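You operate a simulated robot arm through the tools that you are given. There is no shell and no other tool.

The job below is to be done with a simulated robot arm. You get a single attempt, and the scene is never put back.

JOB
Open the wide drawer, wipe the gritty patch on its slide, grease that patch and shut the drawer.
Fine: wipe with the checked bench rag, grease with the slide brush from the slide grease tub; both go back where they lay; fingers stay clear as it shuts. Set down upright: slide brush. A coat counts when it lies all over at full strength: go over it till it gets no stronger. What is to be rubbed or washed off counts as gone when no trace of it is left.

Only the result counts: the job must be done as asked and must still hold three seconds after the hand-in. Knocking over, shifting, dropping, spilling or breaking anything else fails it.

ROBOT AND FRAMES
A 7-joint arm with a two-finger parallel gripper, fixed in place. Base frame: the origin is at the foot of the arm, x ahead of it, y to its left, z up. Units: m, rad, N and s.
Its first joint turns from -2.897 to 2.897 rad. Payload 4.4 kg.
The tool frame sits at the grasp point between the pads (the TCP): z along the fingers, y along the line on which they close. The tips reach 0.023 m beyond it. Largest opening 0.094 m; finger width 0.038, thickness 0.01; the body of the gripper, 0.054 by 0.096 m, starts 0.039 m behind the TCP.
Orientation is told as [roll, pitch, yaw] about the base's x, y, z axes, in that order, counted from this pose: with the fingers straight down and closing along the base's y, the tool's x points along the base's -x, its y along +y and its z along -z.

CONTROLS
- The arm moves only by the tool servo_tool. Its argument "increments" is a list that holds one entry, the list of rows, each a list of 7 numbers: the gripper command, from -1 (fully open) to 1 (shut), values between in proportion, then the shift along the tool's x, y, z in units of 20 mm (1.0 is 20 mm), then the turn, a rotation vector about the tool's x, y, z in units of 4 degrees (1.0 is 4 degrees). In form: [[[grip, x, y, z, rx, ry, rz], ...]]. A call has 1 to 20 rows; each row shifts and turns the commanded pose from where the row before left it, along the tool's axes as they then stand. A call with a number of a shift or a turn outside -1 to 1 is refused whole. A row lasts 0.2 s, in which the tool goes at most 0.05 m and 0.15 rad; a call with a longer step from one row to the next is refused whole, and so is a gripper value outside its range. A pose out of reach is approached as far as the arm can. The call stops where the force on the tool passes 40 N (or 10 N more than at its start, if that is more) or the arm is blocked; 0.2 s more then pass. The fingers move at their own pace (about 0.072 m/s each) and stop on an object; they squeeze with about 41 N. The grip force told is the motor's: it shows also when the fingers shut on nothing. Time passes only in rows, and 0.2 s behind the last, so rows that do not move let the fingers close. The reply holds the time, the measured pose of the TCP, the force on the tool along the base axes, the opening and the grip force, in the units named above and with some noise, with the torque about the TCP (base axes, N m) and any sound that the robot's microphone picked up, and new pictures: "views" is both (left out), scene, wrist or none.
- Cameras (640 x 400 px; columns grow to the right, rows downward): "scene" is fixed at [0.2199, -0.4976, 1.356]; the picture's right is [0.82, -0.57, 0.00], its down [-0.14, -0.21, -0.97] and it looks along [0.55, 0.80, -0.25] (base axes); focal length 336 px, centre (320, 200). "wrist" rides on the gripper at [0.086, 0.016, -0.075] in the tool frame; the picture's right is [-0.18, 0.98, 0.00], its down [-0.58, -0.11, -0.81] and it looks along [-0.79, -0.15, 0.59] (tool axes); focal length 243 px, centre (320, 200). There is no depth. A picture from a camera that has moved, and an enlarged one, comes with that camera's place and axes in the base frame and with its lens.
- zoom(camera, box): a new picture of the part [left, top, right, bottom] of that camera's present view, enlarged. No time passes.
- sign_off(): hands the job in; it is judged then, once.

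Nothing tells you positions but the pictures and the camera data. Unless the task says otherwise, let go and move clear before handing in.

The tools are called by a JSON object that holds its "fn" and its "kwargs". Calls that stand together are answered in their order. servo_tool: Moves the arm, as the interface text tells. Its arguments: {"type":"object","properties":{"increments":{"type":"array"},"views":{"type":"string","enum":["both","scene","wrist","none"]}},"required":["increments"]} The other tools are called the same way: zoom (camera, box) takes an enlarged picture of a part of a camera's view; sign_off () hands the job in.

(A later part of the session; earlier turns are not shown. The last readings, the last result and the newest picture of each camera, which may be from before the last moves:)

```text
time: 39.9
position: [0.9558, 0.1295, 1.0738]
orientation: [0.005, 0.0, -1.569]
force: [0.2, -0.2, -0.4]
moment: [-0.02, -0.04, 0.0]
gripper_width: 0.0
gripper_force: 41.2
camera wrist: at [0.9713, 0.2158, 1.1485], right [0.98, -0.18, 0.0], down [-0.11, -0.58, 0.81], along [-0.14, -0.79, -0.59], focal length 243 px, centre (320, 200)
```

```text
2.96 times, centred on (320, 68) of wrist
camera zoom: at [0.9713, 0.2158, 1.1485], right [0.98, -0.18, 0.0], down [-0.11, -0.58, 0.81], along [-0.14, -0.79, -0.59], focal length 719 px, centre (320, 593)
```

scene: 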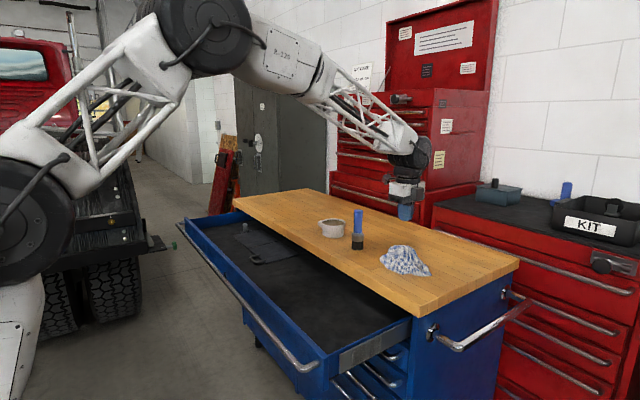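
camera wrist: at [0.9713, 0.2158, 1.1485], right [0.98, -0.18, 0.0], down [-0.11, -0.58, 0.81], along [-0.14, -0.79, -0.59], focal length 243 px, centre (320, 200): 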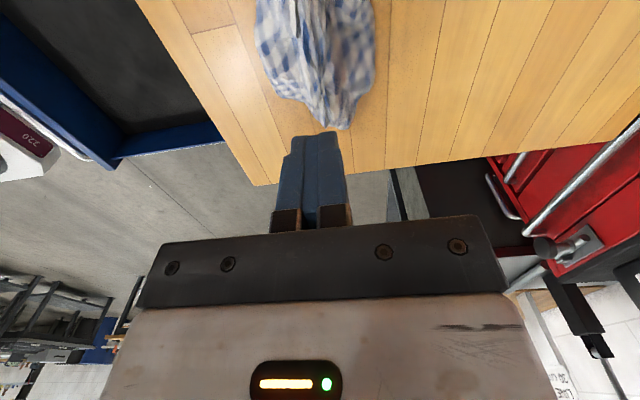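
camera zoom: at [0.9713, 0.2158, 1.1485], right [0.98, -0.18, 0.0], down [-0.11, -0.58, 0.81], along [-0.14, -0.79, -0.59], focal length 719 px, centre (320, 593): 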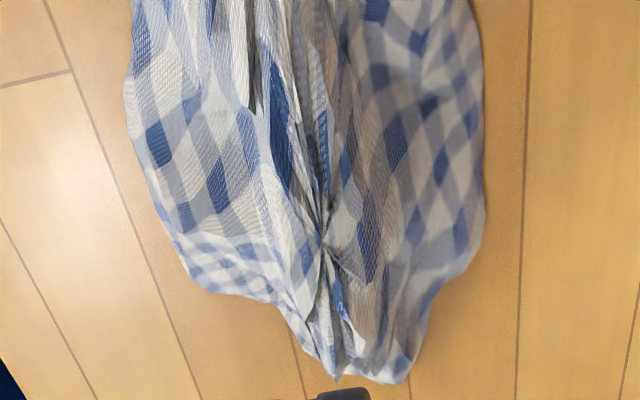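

The rag has a steep central ridge (top ~0.97) with wide shallow skirts, and the fingertips wedged up on the skirts last time. I'll pinch only the ridge, a bit higher and nearer its tallest part (y≈0.15).

{"fn": "servo_tool", "kwargs": {"increments": [[[-0.5, 0.5, 0.03, 0, 0, 0, 0], [-0.5, 0.5, 0.03, 0.5, 0, 0, 0], [-0.5, 0, 0, 1, 0, 0, 0], [-0.5, 0, 0, 1, 0, 0, 0], [-0.5, 0, 0, 1, 0, 0, 0], [-0.5, 0, 0, 1, 0, 0, 0], [-0.5, 0, 0, 0.9, 0, 0, 0], [0, 0, 0, 0, 0, 0, 0], [0.3, 0, 0, 0, 0, 0, 0], [0.5, 0, 0, 0, 0, 0, 0], [0.5, 0, 0, 0, 0, 0, 0]]]}}

{"fn": "zoom", "kwargs": {"camera": "scene", "box": [350, 200, 450, 290]}}

```text
time: 42.3
position: [0.9557, 0.1508, 0.9644]
orientation: [0.006, -0.001, -1.57]
force: [-0.1, 0.7, 0.3]
moment: [-0.04, 0.12, -0.04]
gripper_width: 0.0293
gripper_force: 41.1
camera wrist: at [0.9714, 0.237, 1.0405], right [0.98, -0.18, 0.01], down [-0.11, -0.58, 0.81], along [-0.14, -0.79, -0.59], focal length 243 px, centre (320, 200)
```

scene: 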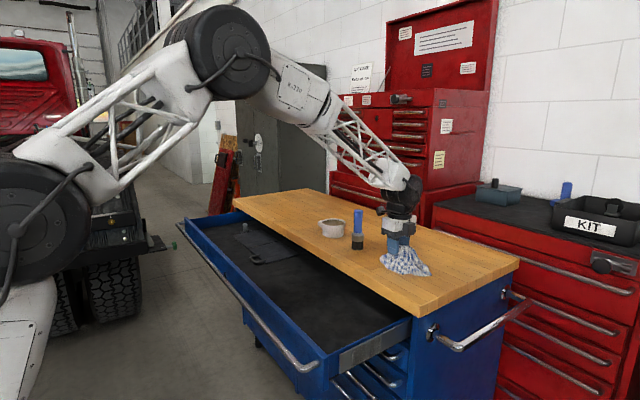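
wrist: 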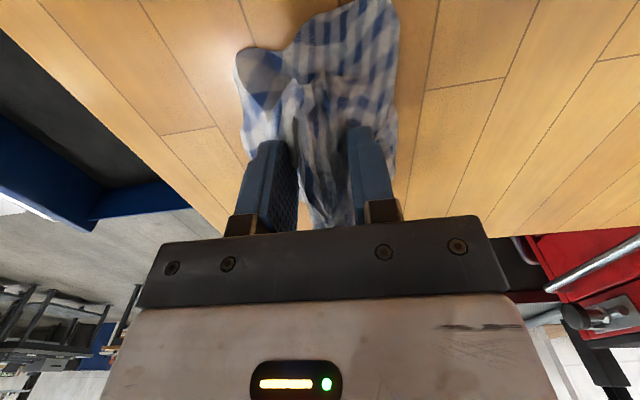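

```text
4.44 times, centred on (400, 245) of scene
camera zoom: at [0.2199, -0.4976, 1.356], right [0.82, -0.57, 0.0], down [-0.14, -0.21, -0.97], along [0.55, 0.8, -0.25], focal length 1495 px, centre (-36, 0)
```

zoom: 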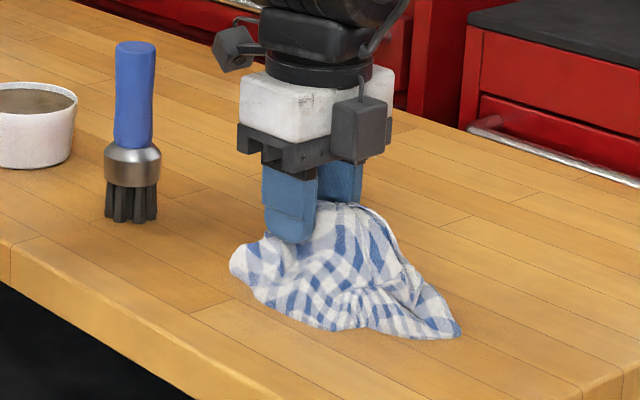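

The grip is clean now: stopped at 29 mm with no vertical reaction. I'll lift slowly.

{"fn": "servo_tool", "kwargs": {"increments": [[[1, 0, 0, 0, 0, 0, 0], [1, 0, 0, -0.1, 0, 0, 0], [1, 0, 0, -0.1, 0, 0, 0], [1, 0, 0, -0.2, 0, 0, 0], [1, 0, 0, -0.2, 0, 0, 0], [1, 0, 0, -0.3, 0, 0, 0], [1, 0, 0, -0.3, 0, 0, 0]]]}}

{"fn": "zoom", "kwargs": {"camera": "scene", "box": [350, 200, 450, 290]}}

```text
time: 43.9
position: [0.9562, 0.152, 0.9891]
orientation: [0.006, -0.002, -1.569]
force: [-0.9, 0.3, -1.5]
moment: [0.01, -0.01, 0.0]
gripper_width: 0.0297
gripper_force: 41.0
camera wrist: at [0.9723, 0.2374, 1.0651], right [0.98, -0.18, 0.01], down [-0.11, -0.58, 0.81], along [-0.14, -0.79, -0.59], focal length 243 px, centre (320, 200)
```

scene: 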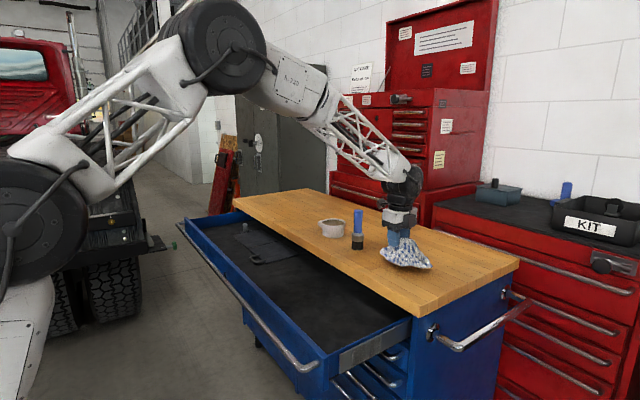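
wrist: 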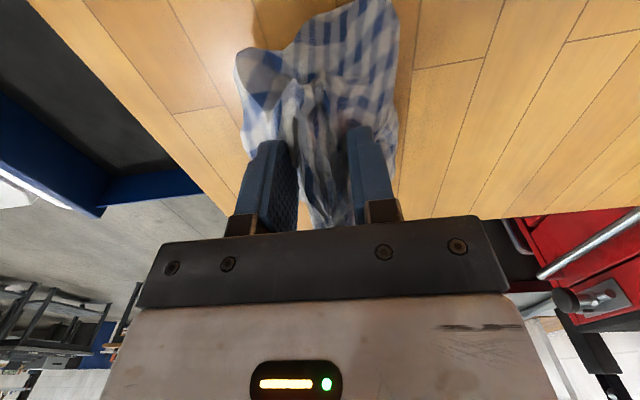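

```text
4.44 times, centred on (400, 245) of scene
camera zoom: at [0.2199, -0.4976, 1.356], right [0.82, -0.57, 0.0], down [-0.14, -0.21, -0.97], along [0.55, 0.8, -0.25], focal length 1495 px, centre (-36, 0)
```

zoom: 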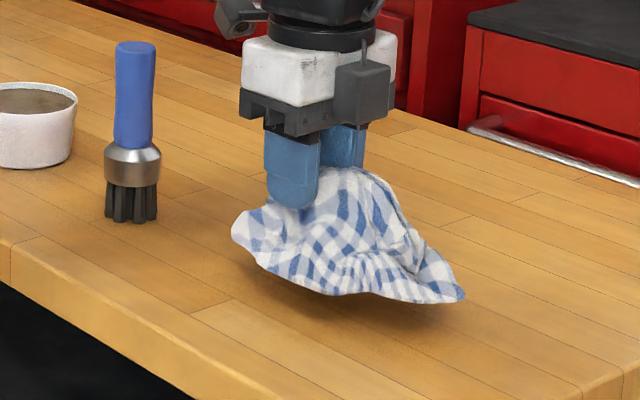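

The rag is held; its grasp pose is (0.956, 0.151, 0.964) for putting back. I'll carry it up and over to the right of the open drawer.

{"fn": "servo_tool", "kwargs": {"increments": [[[1, 0, 0, -0.6, 0, 0, 0], [1, 0, 0, -0.8, 0, 0, 0], [1, 0, 0, -0.8, 0, 0, 0], [1, 0, 0, -0.8, 0, 0, 0], [1, -0.5, -0.5, -0.8, 0, 0, 0], [1, -0.8, -0.8, 0, 0, 0, 0], [1, -0.9, -0.8, 0, 0, 0, 0], [1, -1, -0.8, 0, 0, 0, 0], [1, -1, -0.8, 0, 0, 0, 0], [1, -1, -0.8, 0, 0, 0, 0], [1, -1, -0.8, 0, 0, 0, 0], [1, -1, -0.8, 0, 0, 0, 0], [1, -1, -0.8, 0, 0, 0, 0], [1, -1, -0.8, 0, 0, 0, 0], [1, -1, -0.8, 0, 0, 0, 0], [1, -1, -0.8, 0, 0, 0, 0], [1, -1, -0.8, 0, 0, 0, 0], [1, -1, -0.8, 0, 0, 0, 0], [1, -1, -0.8, 0, 0, 0, 0], [1, -1, -0.8, 0, 0, 0, 0]]]}}

```text
time: 48.1
position: [0.7061, -0.1498, 1.0649]
orientation: [0.006, -0.001, -1.57]
force: [-0.1, -0.2, -1.1]
moment: [0.04, 0.0, 0.01]
gripper_width: 0.0296
gripper_force: 40.8
camera wrist: at [0.7224, -0.064, 1.1404], right [0.98, -0.18, 0.01], down [-0.11, -0.58, 0.81], along [-0.14, -0.79, -0.59], focal length 243 px, centre (320, 200)
```

scene: 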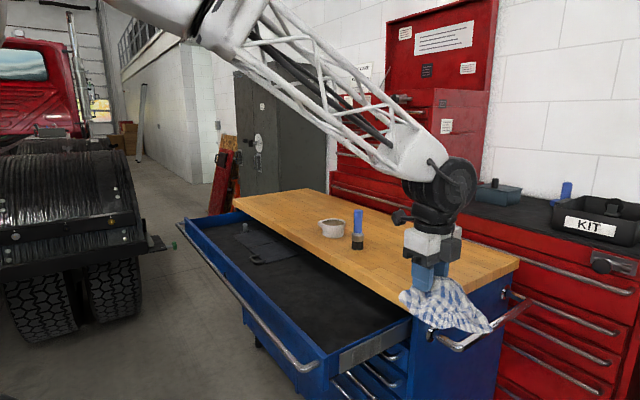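
wrist: 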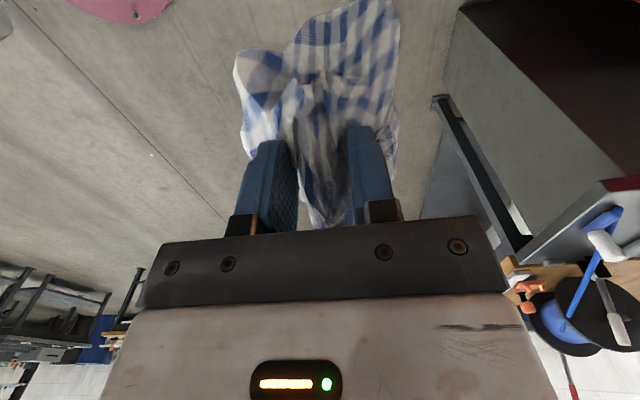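

The rag is secure. I'll move a little further right and tilt the tool so the rag's flat underside turns to face the slide (+y).

{"fn": "servo_tool", "kwargs": {"increments": [[[1, -0.9, -0.45, 0, 0, 0, 0], [1, -0.9, -0.45, 0, 0, 0, 0], [1, -0.9, -0.45, 0, 0, 0, 0], [1, -0.9, -0.45, 0, 0, 0, 0], [1, 0, 0, 0, 0, 1, 0], [1, 0, 0, 0, 0, 1, 0], [1, 0, 0, 0, 0, 1, 0], [1, 0, 0, 0, 0, 1, 0], [1, 0, 0, 0, 0, 1, 0], [1, 0, 0, 0, 0, 1, 0], [1, 0, 0, 0, 0, 1, 0], [1, 0, 0, 0, 0, 1, 0], [1, 0, 0, 0, 0, 1, 0], [1, 0, 0, 0, 0, 1, 0], [1, 0, 0, 0, 0, 1, 0], [1, 0, 0, 0, 0, 1, 0], [1, 0, 0, 0, 0, 1, 0], [1, 0, 0, 0, 0, 1, 0], [1, 0, 0, 0, 0, 1, 0], [1, 0, 0, 0, 0, 1, 0]]]}}

```text
time: 52.3
position: [0.6702, -0.2245, 1.0642]
orientation: [0.012, 1.117, -1.561]
force: [-0.4, 0.1, -1.0]
moment: [-0.01, 0.0, -0.04]
gripper_width: 0.0296
gripper_force: 41.2
camera wrist: at [0.6863, -0.2552, 1.1754], right [0.98, -0.08, -0.16], down [-0.11, -0.98, -0.17], along [-0.14, 0.18, -0.97], focal length 243 px, centre (320, 200)
```

scene: 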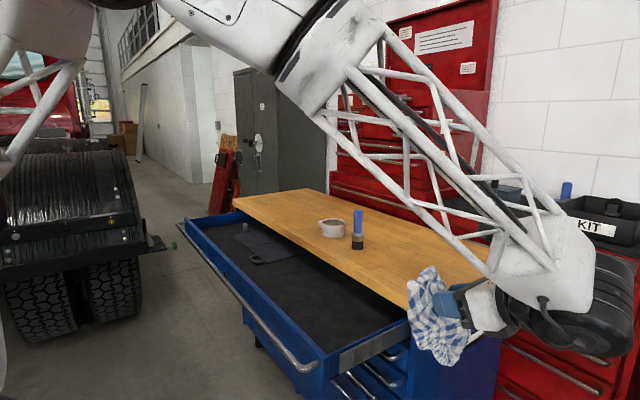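
wrist: 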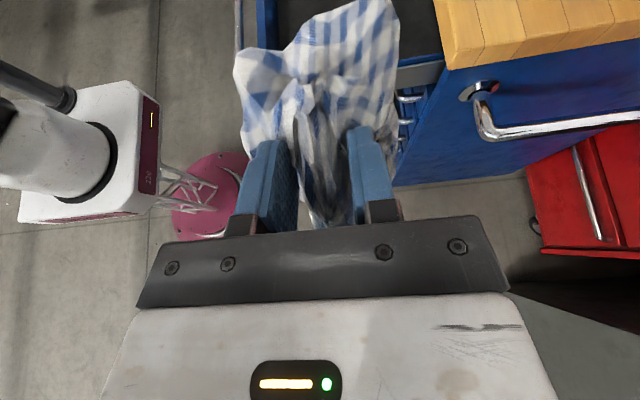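

Tilting works. I'll complete the tilt to horizontal and lower toward the slide's height, staying clear on the right.

{"fn": "servo_tool", "kwargs": {"increments": [[[1, 0, 0, 0, 0, 1, 0], [1, 0, 0, 0, 0, 1, 0], [1, 0, 0, 0, 0, 1, 0], [1, 0, 0, 0, 0, 1, 0], [1, 0, 0, 0, 0, 1, 0], [1, 0, 0, 0, 0, 1, 0], [1, 0, 0, 0, 0, 0.5, 0], [1, -0.5, 0, 0, 0, 0, 0], [1, -0.8, 0, 0, 0, 0, 0], [1, -0.8, 0, 0, 0, 0, 0], [1, -0.8, 0, 0, 0, 0, 0], [1, -0.8, 0, 0, 0, 0, 0], [1, -0.8, 0, 0, 0, 0, 0]]]}}

```text
time: 55.1
position: [0.6705, -0.2257, 0.974]
orientation: [1.325, 1.565, -0.245]
force: [0.6, 1.0, -1.7]
moment: [-0.03, 0.02, 0.01]
gripper_width: 0.0296
gripper_force: 40.9
camera wrist: at [0.6873, -0.3007, 1.0615], right [0.98, 0.0, -0.18], down [-0.1, -0.81, -0.58], along [-0.14, 0.59, -0.79], focal length 243 px, centre (320, 200)
```

scene: 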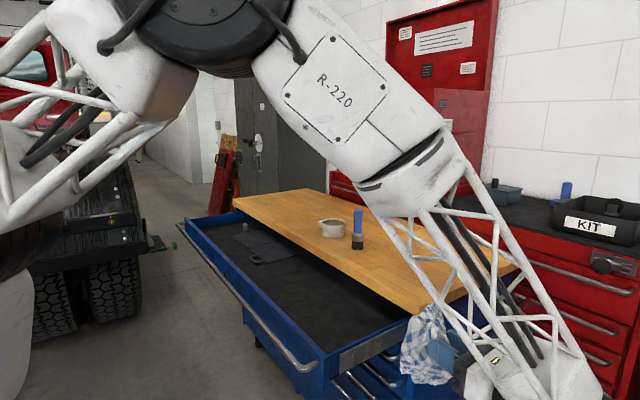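
wrist: 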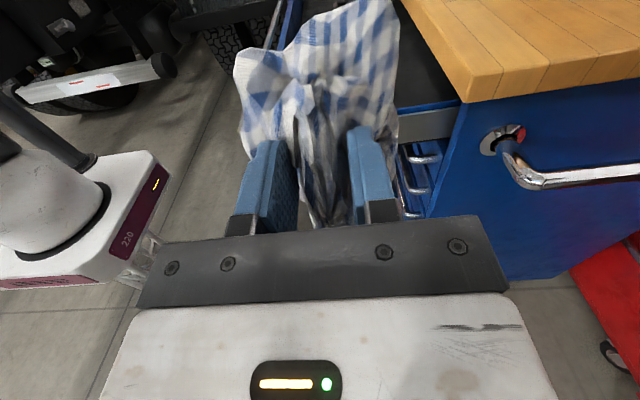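

Now I'll lower to the slide's height and approach to about 3 cm short of it.

{"fn": "servo_tool", "kwargs": {"increments": [[[1, -0.9, 0, 0, 0, 0, 0], [1, -0.9, 0, 0, 0, 0, 0], [1, -0.9, 0, 0, 0, 0, 0], [1, -0.9, 0, 0, 0, 0, 0], [1, -0.9, 0, 0, 0, 0, 0], [1, -0.9, 0, 0.5, 0, 0, 0], [1, 0, 0, 1, 0, 0, 0], [1, 0, 0, 1, 0, 0, 0], [1, 0, 0, 1, 0, 0, 0], [1, 0, 0, 1, 0, 0, 0], [1, 0, 0, 0.8, 0, 0, 0]]]}}

{"fn": "zoom", "kwargs": {"camera": "scene", "box": [320, 280, 460, 380]}}

{"fn": "zoom", "kwargs": {"camera": "wrist", "box": [220, 0, 500, 180]}}

```text
time: 57.5
position: [0.6728, -0.1182, 0.8665]
orientation: [1.475, 1.566, -0.094]
force: [-0.6, 0.5, -1.4]
moment: [0.0, 0.01, -0.05]
gripper_width: 0.0295
gripper_force: 40.8
camera wrist: at [0.6886, -0.1941, 0.954], right [0.98, 0.0, -0.18], down [-0.1, -0.81, -0.58], along [-0.14, 0.59, -0.79], focal length 243 px, centre (320, 200)
```

scene: 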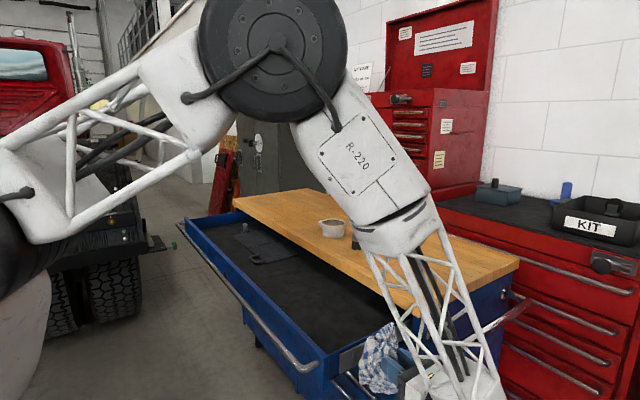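
wrist: 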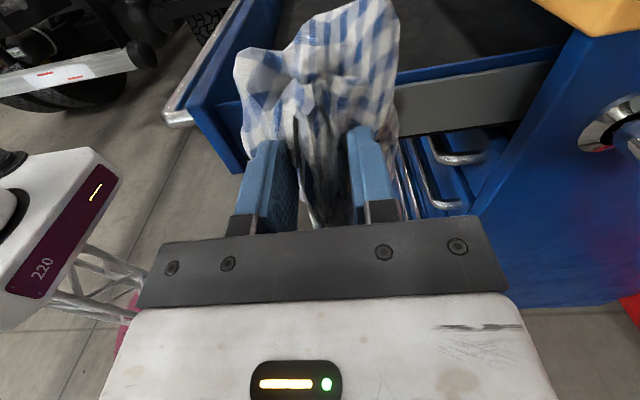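

```text
4.00 times, centred on (390, 330) of scene
camera zoom: at [0.2199, -0.4976, 1.356], right [0.82, -0.57, 0.0], down [-0.14, -0.21, -0.97], along [0.55, 0.8, -0.25], focal length 1345 px, centre (40, -320)
```

zoom: 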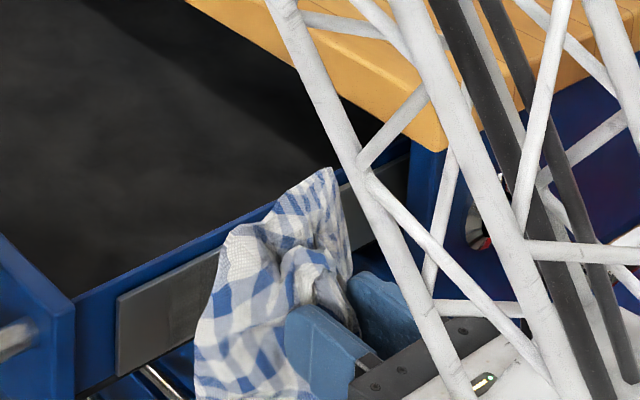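

```text
2.22 times, centred on (360, 90) of wrist
camera zoom: at [0.6886, -0.1941, 0.954], right [0.98, 0.0, -0.18], down [-0.1, -0.81, -0.58], along [-0.14, 0.59, -0.79], focal length 539 px, centre (231, 444)
```

zoom: 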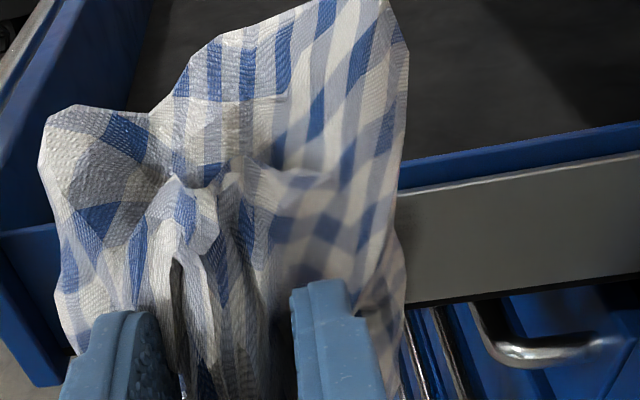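

The rag's underside faces the slide patch. I'll ease in slowly until it touches.

{"fn": "servo_tool", "kwargs": {"increments": [[[1, 0, 0, 0.5, 0, 0, 0], [1, 0, 0, 0.5, 0, 0, 0], [1, 0, 0, 0.3, 0, 0, 0], [1, 0, 0, 0.2, 0, 0, 0], [1, 0, 0, 0.2, 0, 0, 0]]], "views": "wrist"}}

```text
time: 58.7
position: [0.6725, -0.086, 0.8662]
orientation: [1.432, 1.565, -0.139]
force: [0.1, 0.2, -2.4]
moment: [-0.02, 0.01, 0.03]
gripper_width: 0.0296
gripper_force: 41.0
camera wrist: at [0.6886, -0.1614, 0.9531], right [0.98, 0.0, -0.18], down [-0.11, -0.81, -0.58], along [-0.14, 0.59, -0.79], focal length 243 px, centre (320, 200)
```

wrist: 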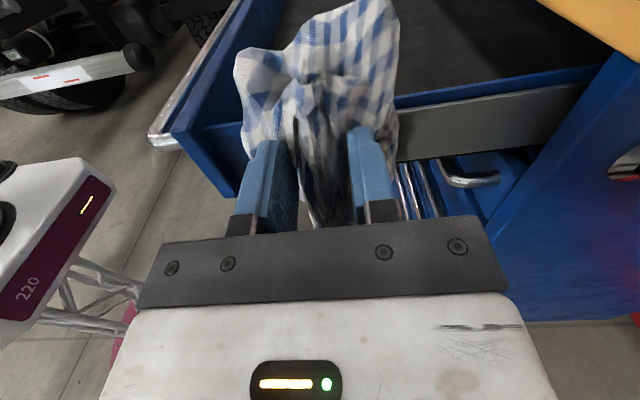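

{"fn": "servo_tool", "kwargs": {"increments": [[[1, 0, 0, 0.2, 0, 0, 0], [1, 0, 0, 0.15, 0, 0, 0], [1, 0, 0, 0.15, 0, 0, 0]]], "views": "none"}}

```text
time: 59.5
position: [0.6718, -0.0751, 0.8667]
orientation: [1.472, 1.566, -0.099]
force: [0.6, 0.7, -0.4]
moment: [-0.04, 0.01, 0.01]
gripper_width: 0.0298
gripper_force: 40.9
```

{"fn": "servo_tool", "kwargs": {"increments": [[[1, 0, 0, 0.15, 0, 0, 0], [1, 0, 0, 0.1, 0, 0, 0], [1, 0, 0, 0.1, 0, 0, 0]]], "views": "none"}}

```text
time: 60.3
position: [0.6716, -0.0685, 0.8663]
orientation: [1.494, 1.565, -0.074]
force: [0.3, -0.2, -1.0]
moment: [-0.04, -0.04, 0.01]
gripper_width: 0.0296
gripper_force: 41.3
```

{"fn": "servo_tool", "kwargs": {"increments": [[[1, 0, 0, 0.15, 0, 0, 0], [1, 0, 0, 0.1, 0, 0, 0], [1, 0, 0, 0.1, 0, 0, 0]]]}}

{"fn": "zoom", "kwargs": {"camera": "wrist", "box": [220, 0, 500, 180]}}

{"fn": "zoom", "kwargs": {"camera": "scene", "box": [320, 280, 460, 380]}}

```text
time: 61.1
position: [0.6717, -0.0608, 0.8666]
orientation: [1.469, 1.565, -0.102]
force: [0.3, 0.4, -1.4]
moment: [-0.05, 0.01, 0.0]
gripper_width: 0.0295
gripper_force: 40.7
camera wrist: at [0.6876, -0.1363, 0.9538], right [0.98, 0.0, -0.18], down [-0.1, -0.81, -0.58], along [-0.14, 0.59, -0.79], focal length 243 px, centre (320, 200)
```

scene: 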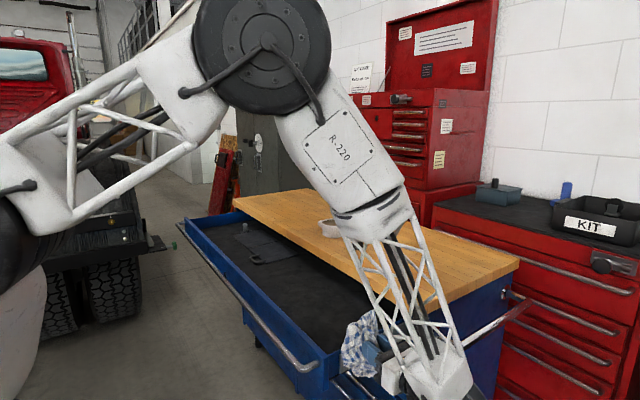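
wrist: 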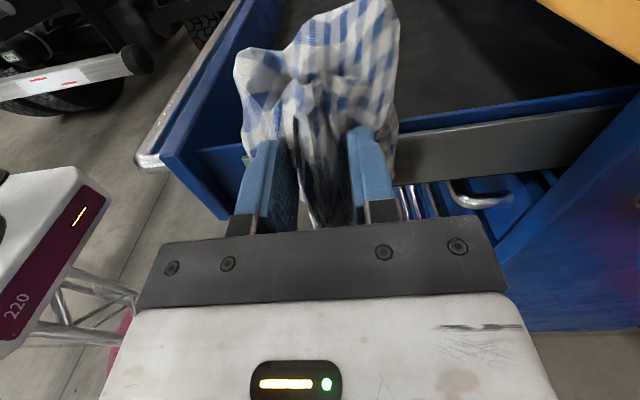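

```text
2.22 times, centred on (360, 90) of wrist
camera zoom: at [0.6876, -0.1363, 0.9538], right [0.98, 0.0, -0.18], down [-0.1, -0.81, -0.58], along [-0.14, 0.59, -0.79], focal length 539 px, centre (231, 444)
```

zoom: 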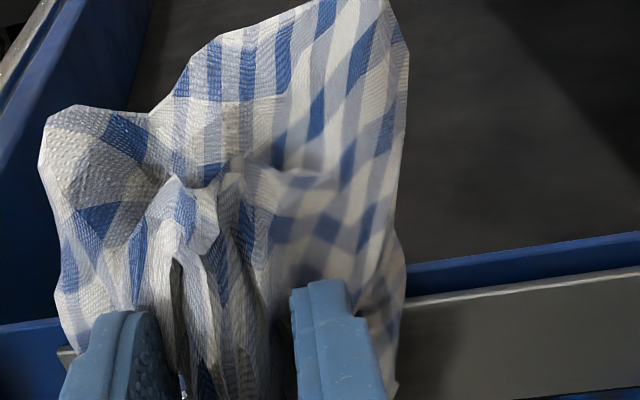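

```text
4.00 times, centred on (390, 330) of scene
camera zoom: at [0.2199, -0.4976, 1.356], right [0.82, -0.57, 0.0], down [-0.14, -0.21, -0.97], along [0.55, 0.8, -0.25], focal length 1345 px, centre (40, -320)
```

zoom: 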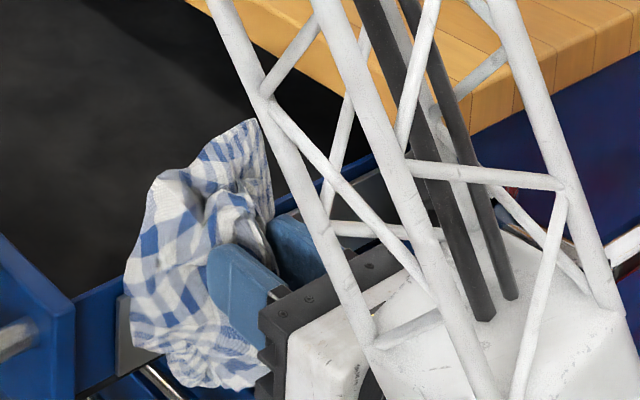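

No contact yet; the slide face lies a bit further in. I'll continue with small steps.

{"fn": "servo_tool", "kwargs": {"increments": [[[1, 0, 0, 0.1, 0, 0, 0], [1, 0, 0, 0.1, 0, 0, 0], [1, 0, 0, 0.1, 0, 0, 0]]], "views": "none"}}

{"fn": "servo_tool", "kwargs": {"increments": [[[1, 0, 0, 0.1, 0, 0, 0], [1, 0, 0, 0.1, 0, 0, 0]]], "views": "wrist"}}

```text
time: 61.8
position: [0.6714, -0.0581, 0.8666]
orientation: [1.316, 1.565, -0.257]
force: [0.4, -11.8, -1.7]
moment: [-0.35, 0.0, 0.08]
gripper_width: 0.0297
gripper_force: 40.6
stopped in row 3: the force on the tool passed its limit at 44 N (the readings are from after the stop); the commanded pose is now the measured one
```

```text
time: 62.2
position: [0.6717, -0.0599, 0.8677]
orientation: [1.233, 1.564, -0.341]
force: [-0.4, -13.1, -3.2]
moment: [-0.37, 0.01, 0.12]
gripper_width: 0.0293
gripper_force: 40.5
stopped in row 1: the force on the tool passed its limit at 47 N (the readings are from after the stop); the commanded pose is now the measured one
camera wrist: at [0.6869, -0.1344, 0.9542], right [0.98, 0.0, -0.18], down [-0.11, -0.81, -0.58], along [-0.14, 0.59, -0.79], focal length 243 px, centre (320, 200)
```

wrist: 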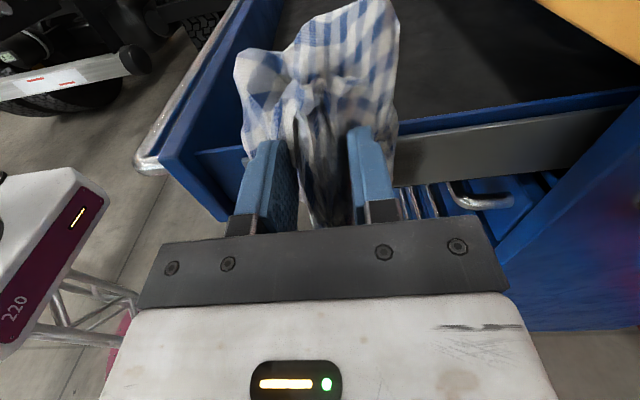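

Contact is made (12 N) with the slide face near y≈-0.015. Now I'll start wiping along x, watching the force.

{"fn": "servo_tool", "kwargs": {"increments": [[[1, 0, 0.3, 0, 0, 0, 0], [1, 0, 0.4, 0, 0, 0, 0], [1, 0, 0.4, 0, 0, 0, 0]]], "views": "none"}}

```text
time: 63.1
position: [0.6927, -0.0601, 0.8657]
orientation: [1.15, 1.564, -0.423]
force: [-3.5, -14.9, -3.4]
moment: [-0.41, 0.1, 0.15]
gripper_width: 0.0296
gripper_force: 41.1
stopped in row 3: the force on the tool passed its limit at 40 N (the readings are from after the stop); the commanded pose is now the measured one
```

{"fn": "servo_tool", "kwargs": {"increments": [[[1, 0, 0.3, -0.03, 0, 0, 0], [1, 0, 0.3, -0.01, 0, 0, 0], [1, 0, 0.3, -0.01, 0, 0, 0], [1, 0, 0.3, -0.01, 0, 0, 0]]], "views": "none"}}

```text
time: 64.1
position: [0.7161, -0.0587, 0.8666]
orientation: [1.163, 1.566, -0.412]
force: [0.5, 0.8, -1.5]
moment: [-0.04, 0.05, 0.01]
gripper_width: 0.0296
gripper_force: 40.9
```

{"fn": "servo_tool", "kwargs": {"increments": [[[1, 0, 0, 0.05, 0, 0, 0], [1, 0, 0, 0.03, 0, 0, 0]]], "views": "none"}}

```text
time: 64.7
position: [0.7169, -0.059, 0.8655]
orientation: [1.144, 1.564, -0.433]
force: [-7.7, -33.6, -5.2]
moment: [-0.81, 0.13, 0.31]
gripper_width: 0.0294
gripper_force: 41.2
```

{"fn": "servo_tool", "kwargs": {"increments": [[[1, 0, -0.2, -0.02, 0, 0, 0], [1, 0, -0.4, 0, 0, 0, 0], [1, 0, -0.4, 0, 0, 0, 0], [1, 0, -0.4, 0, 0, 0, 0], [1, 0, -0.4, 0, 0, 0, 0]]], "views": "none"}}

```text
time: 65.9
position: [0.6819, -0.0586, 0.8658]
orientation: [1.113, 1.566, -0.462]
force: [4.3, -31.2, -4.9]
moment: [-0.73, -0.09, 0.12]
gripper_width: 0.0296
gripper_force: 40.8
```

Steady ~30 N contact while sweeping. I'll continue back and forth across the patch.

{"fn": "servo_tool", "kwargs": {"increments": [[[1, 0, -0.4, -0.01, 0, 0, 0], [1, 0, -0.4, 0, 0, 0, 0], [1, 0, -0.4, 0, 0, 0, 0], [1, 0, -0.4, 0, 0, 0, 0], [1, 0, -0.4, 0, 0, 0, 0], [1, 0, -0.3, 0, 0, 0, 0]]], "views": "wrist"}}

```text
time: 67.3
position: [0.6361, -0.059, 0.8664]
orientation: [1.097, 1.564, -0.475]
force: [0.6, -0.4, -1.0]
moment: [-0.04, 0.0, -0.02]
gripper_width: 0.0297
gripper_force: 40.9
camera wrist: at [0.6509, -0.1349, 0.9539], right [0.98, 0.0, -0.18], down [-0.11, -0.81, -0.58], along [-0.14, 0.59, -0.8], focal length 243 px, centre (320, 200)
```

wrist: 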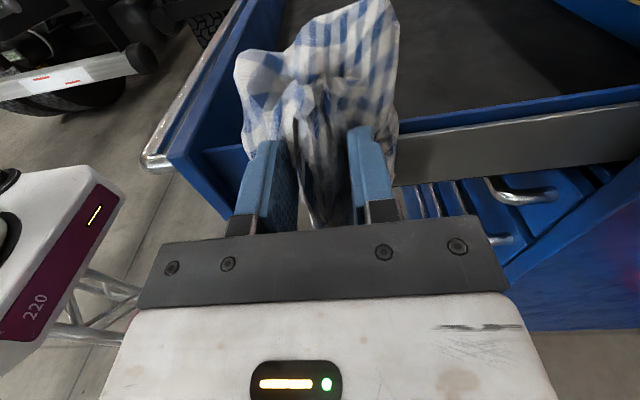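

{"fn": "zoom", "kwargs": {"camera": "wrist", "box": [380, 80, 620, 220]}}

{"fn": "zoom", "kwargs": {"camera": "scene", "box": [320, 290, 440, 380]}}

```text
2.67 times, centred on (500, 150) of wrist
camera zoom: at [0.6509, -0.1349, 0.9539], right [0.98, 0.0, -0.18], down [-0.11, -0.81, -0.58], along [-0.14, 0.59, -0.8], focal length 647 px, centre (-160, 333)
```

zoom: 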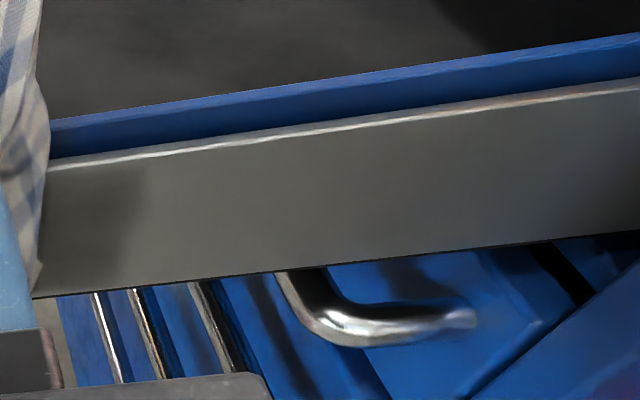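

```text
4.44 times, centred on (380, 335) of scene
camera zoom: at [0.2199, -0.4976, 1.356], right [0.82, -0.57, 0.0], down [-0.14, -0.21, -0.97], along [0.55, 0.8, -0.25], focal length 1495 px, centre (53, -400)
```

zoom: 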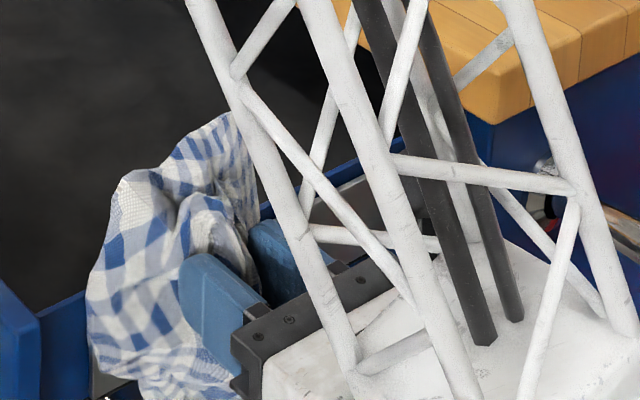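

I'll keep contact by following the slide's slight slope (about 3%), and sweep over the whole patch.

{"fn": "servo_tool", "kwargs": {"increments": [[[1, 0, 0, 0.06, 0, 0, 0], [1, 0, 0.1, 0.04, 0, 0, 0]]], "views": "none"}}

```text
time: 68.0
position: [0.6376, -0.0594, 0.8663]
orientation: [1.046, 1.564, -0.53]
force: [-1.8, -19.7, -5.0]
moment: [-0.53, 0.07, 0.21]
gripper_width: 0.0298
gripper_force: 41.5
stopped in row 2: the force on the tool passed its limit at 42 N (the readings are from after the stop); the commanded pose is now the measured one
```

{"fn": "servo_tool", "kwargs": {"increments": [[[1, 0, 0.4, -0.01, 0, 0, 0], [1, 0, 0.4, -0.01, 0, 0, 0], [1, 0, 0.4, -0.01, 0, 0, 0], [1, 0, 0.4, -0.01, 0, 0, 0], [1, 0, 0.4, -0.01, 0, 0, 0], [1, 0, 0.4, -0.01, 0, 0, 0], [1, 0, 0.4, -0.01, 0, 0, 0], [1, 0, 0.4, -0.01, 0, 0, 0], [1, 0, 0.4, -0.01, 0, 0, 0], [1, 0, 0.4, -0.01, 0, 0, 0], [1, 0, 0.4, -0.01, 0, 0, 0], [1, 0, 0.4, -0.01, 0, 0, 0]]], "views": "none"}}

```text
time: 70.6
position: [0.7321, -0.0613, 0.8682]
orientation: [1.044, 1.563, -0.531]
force: [-0.5, -0.8, -0.3]
moment: [-0.02, -0.01, 0.04]
gripper_width: 0.0294
gripper_force: 40.9
```

{"fn": "servo_tool", "kwargs": {"increments": [[[1, 0, 0, 0.06, 0, 0, 0], [1, 0, 0, 0.04, 0, 0, 0]]], "views": "none"}}

```text
time: 71.2
position: [0.7333, -0.0595, 0.8684]
orientation: [1.069, 1.564, -0.509]
force: [0.1, -0.5, -1.3]
moment: [-0.06, 0.02, 0.02]
gripper_width: 0.0293
gripper_force: 40.8
```

{"fn": "servo_tool", "kwargs": {"increments": [[[1, 0, 0, 0.05, 0, 0, 0], [1, 0, 0, 0.03, 0, 0, 0]]], "views": "none"}}

```text
time: 71.8
position: [0.7331, -0.0582, 0.8674]
orientation: [1.105, 1.563, -0.472]
force: [-3.4, -28.5, -0.1]
moment: [-0.46, 0.05, 0.5]
gripper_width: 0.0295
gripper_force: 41.0
```

{"fn": "servo_tool", "kwargs": {"increments": [[[1, 0, -0.4, 0, 0, 0, 0], [1, 0, -0.4, 0, 0, 0, 0], [1, 0, -0.4, 0, 0, 0, 0], [1, 0, -0.4, 0, 0, 0, 0], [1, 0, -0.4, 0, 0, 0, 0], [1, 0, -0.4, 0, 0, 0, 0]]], "views": "none"}}

{"fn": "servo_tool", "kwargs": {"increments": [[[1, 0, -0.4, 0, 0, 0, 0], [1, 0, -0.4, 0, 0, 0, 0], [1, 0, -0.4, 0, 0, 0, 0], [1, 0, -0.4, 0, 0, 0, 0], [1, 0, -0.4, 0, 0, 0, 0], [1, 0, -0.4, 0, 0, 0, 0]]], "views": "none"}}

```text
time: 72.5
position: [0.7145, -0.0589, 0.868]
orientation: [1.131, 1.563, -0.448]
force: [-2.4, -12.7, -3.6]
moment: [-0.35, 0.05, 0.28]
gripper_width: 0.0296
gripper_force: 41.1
stopped in row 3: the force on the tool passed its limit at 42 N (the readings are from after the stop); the commanded pose is now the measured one
```

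```text
time: 73.9
position: [0.6664, -0.0584, 0.8677]
orientation: [1.094, 1.563, -0.482]
force: [1.2, -37.3, -0.4]
moment: [-0.7, 0.04, 0.33]
gripper_width: 0.0295
gripper_force: 40.8
```

{"fn": "servo_tool", "kwargs": {"increments": [[[1, 0, -0.4, -0.03, 0, 0, 0], [1, 0, -0.4, -0.01, 0, 0, 0], [1, 0, -0.4, -0.01, 0, 0, 0], [1, 0, 0.4, 0, 0, 0, 0], [1, 0, 0.4, 0.01, 0, 0, 0], [1, 0, 0.4, 0.01, 0, 0, 0], [1, 0, 0.4, 0.01, 0, 0, 0], [1, 0, 0.4, 0.01, 0, 0, 0], [1, 0, 0.4, 0.01, 0, 0, 0], [1, 0, 0.4, 0.01, 0, 0, 0]]], "views": "none"}}

```text
time: 76.1
position: [0.7008, -0.0583, 0.8673]
orientation: [1.06, 1.563, -0.519]
force: [-2.4, -20.6, -9.4]
moment: [-0.9, 0.03, 0.21]
gripper_width: 0.0295
gripper_force: 41.3
```

That was a good sweep. I'll withdraw and shift aside to inspect the patch.

{"fn": "servo_tool", "kwargs": {"increments": [[[1, 0, 0, -1, 0, 0, 0], [1, 0, 0, -1, 0, 0, 0], [1, 0, 0, -1, 0, 0, 0], [1, 0, -1, -1, 0, 0, 0], [1, 0, -1, 0, 0, 0, 0], [1, 0, -1, 0, 0, 0, 0], [1, 0, -1, 0, 0, 0, 0], [1, 0, -1, 0, 0, 0, 0], [1, 0, 0, 0, 0, 0, 0]]]}}

{"fn": "zoom", "kwargs": {"camera": "wrist", "box": [380, 0, 640, 160]}}

{"fn": "zoom", "kwargs": {"camera": "scene", "box": [320, 290, 440, 380]}}

```text
time: 78.1
position: [0.5972, -0.1375, 0.866]
orientation: [1.11, 1.562, -0.468]
force: [0.4, 0.4, -1.2]
moment: [-0.05, 0.04, 0.01]
gripper_width: 0.0292
gripper_force: 40.9
camera wrist: at [0.6125, -0.2128, 0.9539], right [0.98, -0.01, -0.18], down [-0.11, -0.81, -0.58], along [-0.14, 0.59, -0.8], focal length 243 px, centre (320, 200)
```

scene: 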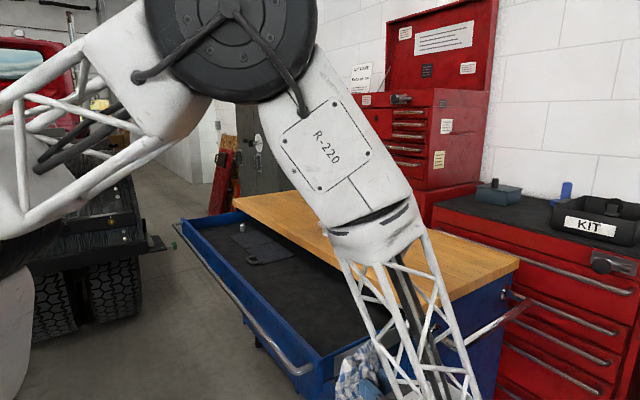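
wrist: 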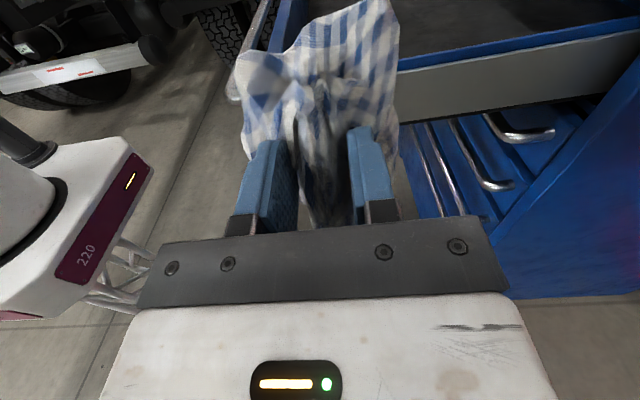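

```text
2.46 times, centred on (510, 80) of wrist
camera zoom: at [0.6125, -0.2128, 0.9539], right [0.98, -0.01, -0.18], down [-0.11, -0.81, -0.58], along [-0.14, 0.59, -0.8], focal length 597 px, centre (-148, 495)
```

zoom: 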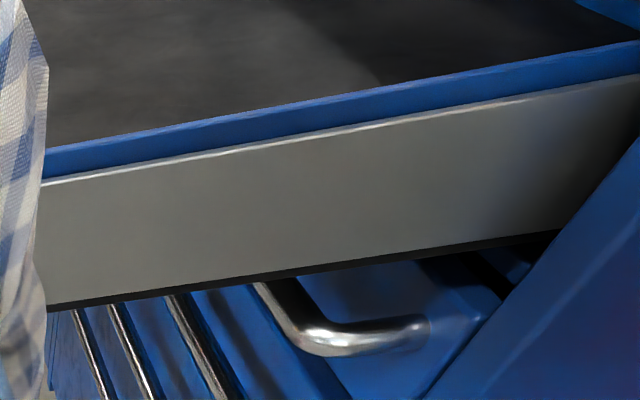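

```text
4.44 times, centred on (380, 335) of scene
camera zoom: at [0.2199, -0.4976, 1.356], right [0.82, -0.57, 0.0], down [-0.14, -0.21, -0.97], along [0.55, 0.8, -0.25], focal length 1495 px, centre (53, -400)
```

zoom: 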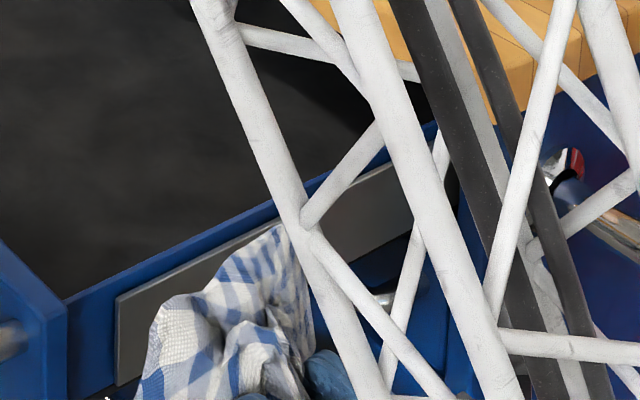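

The visible part of the slide (x>0.66) looks uniform. I'll shift further to see the remaining left portion and clear the scene camera's view.

{"fn": "servo_tool", "kwargs": {"increments": [[[1, 0, -0.8, -0.5, 0, 0, 0], [1, 0, -1, -0.5, 0, 0, 0], [1, 0, -1, -0.5, 0, 0, 0], [1, 0, -1, -0.5, 0, 0, 0], [1, 0, -0.5, -0.5, 0, 0, 0], [1, 0, 0, 0, 0, 0, 0]]]}}

{"fn": "zoom", "kwargs": {"camera": "wrist", "box": [380, 0, 640, 160]}}

{"fn": "zoom", "kwargs": {"camera": "scene", "box": [310, 290, 450, 390]}}

```text
time: 79.5
position: [0.5112, -0.1874, 0.8663]
orientation: [1.121, 1.564, -0.456]
force: [0.2, 1.0, -1.2]
moment: [-0.05, 0.01, -0.04]
gripper_width: 0.0295
gripper_force: 40.8
camera wrist: at [0.5264, -0.2633, 0.9541], right [0.98, -0.01, -0.18], down [-0.11, -0.81, -0.58], along [-0.14, 0.59, -0.8], focal length 243 px, centre (320, 200)
```

scene: 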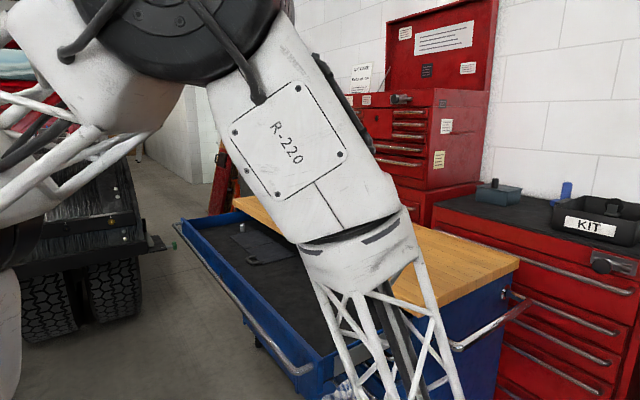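
wrist: 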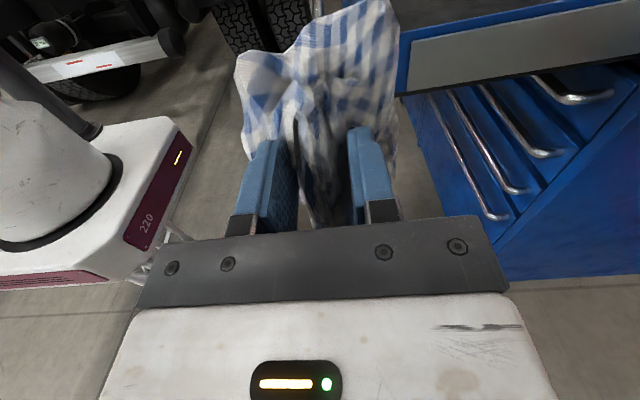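

```text
2.46 times, centred on (510, 80) of wrist
camera zoom: at [0.5264, -0.2633, 0.9541], right [0.98, -0.01, -0.18], down [-0.11, -0.81, -0.58], along [-0.14, 0.59, -0.8], focal length 597 px, centre (-148, 495)
```

zoom: 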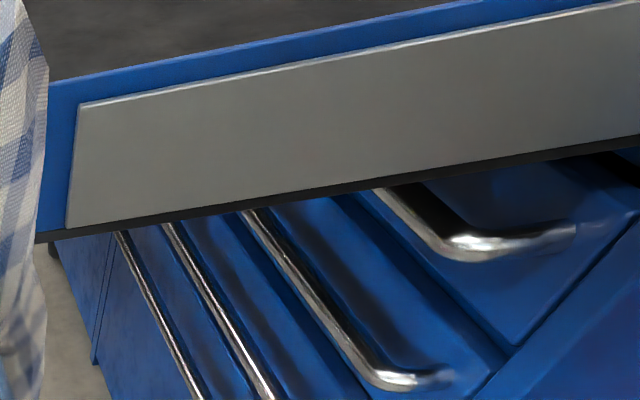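

```text
4.00 times, centred on (380, 340) of scene
camera zoom: at [0.2199, -0.4976, 1.356], right [0.82, -0.57, 0.0], down [-0.14, -0.21, -0.97], along [0.55, 0.8, -0.25], focal length 1345 px, centre (80, -360)
```

zoom: 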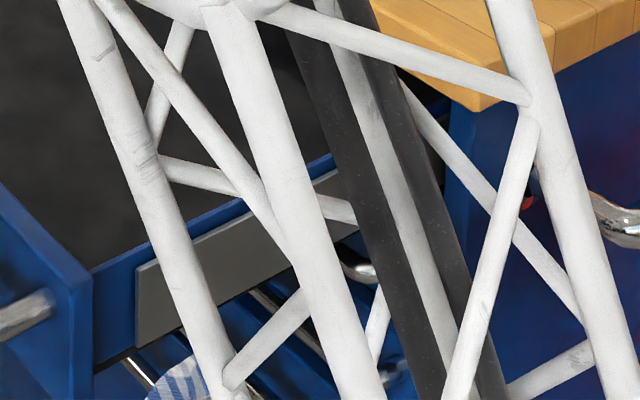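

The slide now looks uniform. I'll zoom tightly for any remaining trace.

{"fn": "zoom", "kwargs": {"camera": "wrist", "box": [400, 10, 520, 85]}}

{"fn": "zoom", "kwargs": {"camera": "wrist", "box": [500, 0, 640, 80]}}

{"fn": "zoom", "kwargs": {"camera": "scene", "box": [330, 320, 400, 370]}}

```text
5.33 times, centred on (460, 48) of wrist
camera zoom: at [0.5264, -0.2633, 0.9541], right [0.98, -0.01, -0.18], down [-0.11, -0.81, -0.58], along [-0.14, 0.59, -0.8], focal length 1294 px, centre (-427, 1013)
```

zoom: 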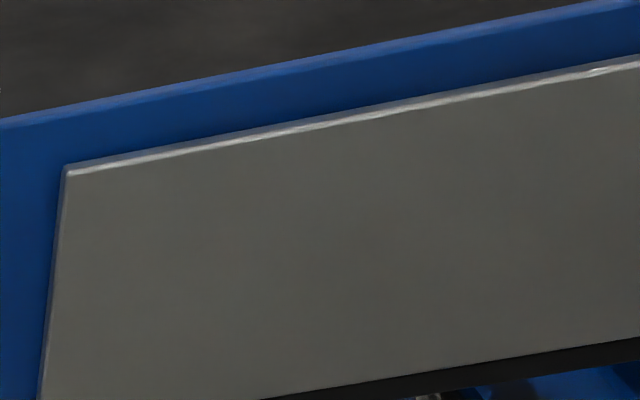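

```text
4.57 times, centred on (570, 40) of wrist
camera zoom: at [0.5264, -0.2633, 0.9541], right [0.98, -0.01, -0.18], down [-0.11, -0.81, -0.58], along [-0.14, 0.59, -0.8], focal length 1109 px, centre (-823, 931)
```

zoom: 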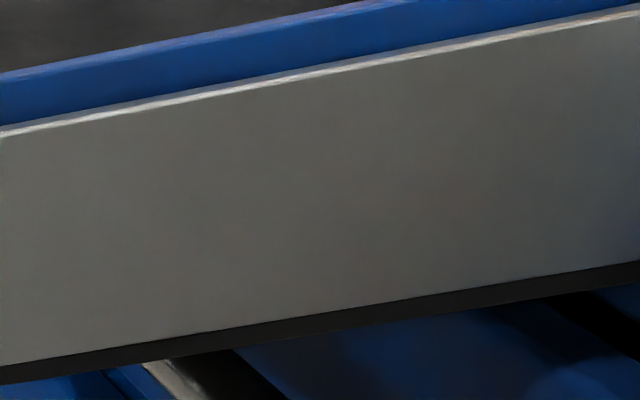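

```text
8.00 times, centred on (365, 345) of scene
camera zoom: at [0.2199, -0.4976, 1.356], right [0.82, -0.57, 0.0], down [-0.14, -0.21, -0.97], along [0.55, 0.8, -0.25], focal length 2690 px, centre (-40, -960)
```

zoom: 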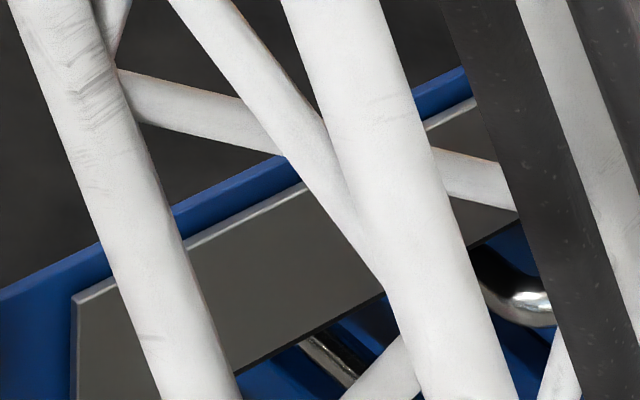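

It looks clean from here. I'll raise the rag, restore the tool to pointing down, and check from the scene camera before returning the rag.

{"fn": "servo_tool", "kwargs": {"increments": [[[1, 1, 0, 0, 0, 0, 0], [1, 1, 0, 0, 0, 0, 0], [1, 1, 0, 0, 0, 0, 0], [1, 1, 0, 0, 0, 0, 0], [1, 1, 0, 0, 0, 0, 0], [1, 1, 0, 0, 0, 0, 0], [1, 1, 0, 0, 0, 0, 0], [1, 1, 0, 0, 0, 0, 0], [1, 1, 0, 0, 0, 0, 0], [1, 1, 0, 0, 0, 0, 0], [1, 1, 0, 0, 0, 0, 0]]], "views": "none"}}

{"fn": "servo_tool", "kwargs": {"increments": [[[1, 0, 0, 0, 0, -1, 0], [1, 0, 0, 0, 0, -1, 0], [1, 0, 0, 0, 0, -1, 0], [1, 0, 0, 0, 0, -1, 0], [1, 0, 0, 0, 0, -1, 0], [1, 0, 0, 0, 0, -1, 0], [1, 0, 0, 0, 0, -1, 0], [1, 0, 0, 0, 0, -1, 0], [1, 0, 0, 0, 0, -1, 0], [1, 0, 0, 0, 0, -1, 0], [1, 0, 0, 0, 0, -1, 0], [1, 0, 0, 0, 0, -1, 0], [1, 0, 0, 0, 0, -1, 0], [1, 0, 0, 0, 0, -1, 0], [1, 0, 0, 0, 0, -1, 0], [1, 0, 0, 0, 0, -1, 0], [1, 0, 0, 0, 0, -1, 0], [1, 0, 0, 0, 0, -1, 0], [1, 0, 0, 0, 0, -1, 0], [1, 0, 0, 0, 0, -1, 0]]]}}

{"fn": "zoom", "kwargs": {"camera": "scene", "box": [310, 290, 450, 390]}}

```text
time: 81.9
position: [0.5117, -0.1855, 1.0877]
orientation: [1.113, 1.561, -0.465]
force: [0.2, 0.0, -0.5]
moment: [-0.02, 0.01, 0.0]
gripper_width: 0.0296
gripper_force: 41.3
```

```text
time: 86.1
position: [0.5114, -0.1858, 1.0869]
orientation: [0.006, 0.17, -1.576]
force: [0.3, 0.3, -2.2]
moment: [0.01, -0.03, 0.0]
gripper_width: 0.0296
gripper_force: 41.1
camera wrist: at [0.5275, -0.1139, 1.176], right [0.98, -0.19, -0.02], down [-0.12, -0.71, 0.7], along [-0.15, -0.68, -0.72], focal length 243 px, centre (320, 200)
```

scene: 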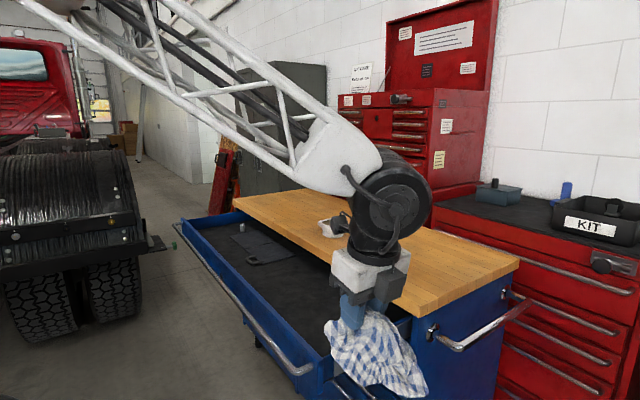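
wrist: 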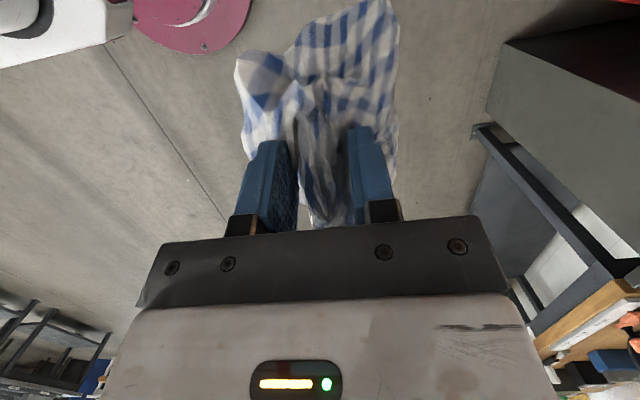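

```text
4.00 times, centred on (380, 340) of scene
camera zoom: at [0.2199, -0.4976, 1.356], right [0.82, -0.57, 0.0], down [-0.14, -0.21, -0.97], along [0.55, 0.8, -0.25], focal length 1345 px, centre (80, -360)
```

zoom: 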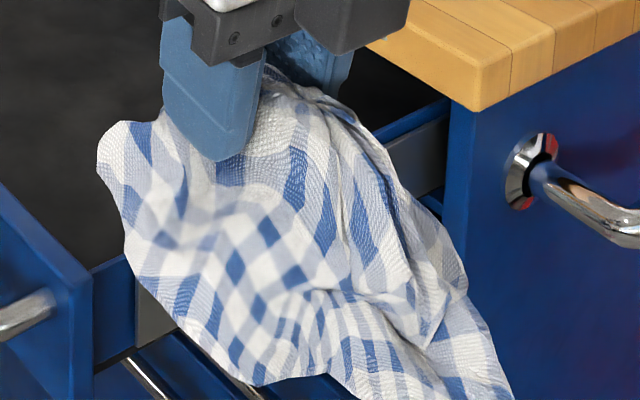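

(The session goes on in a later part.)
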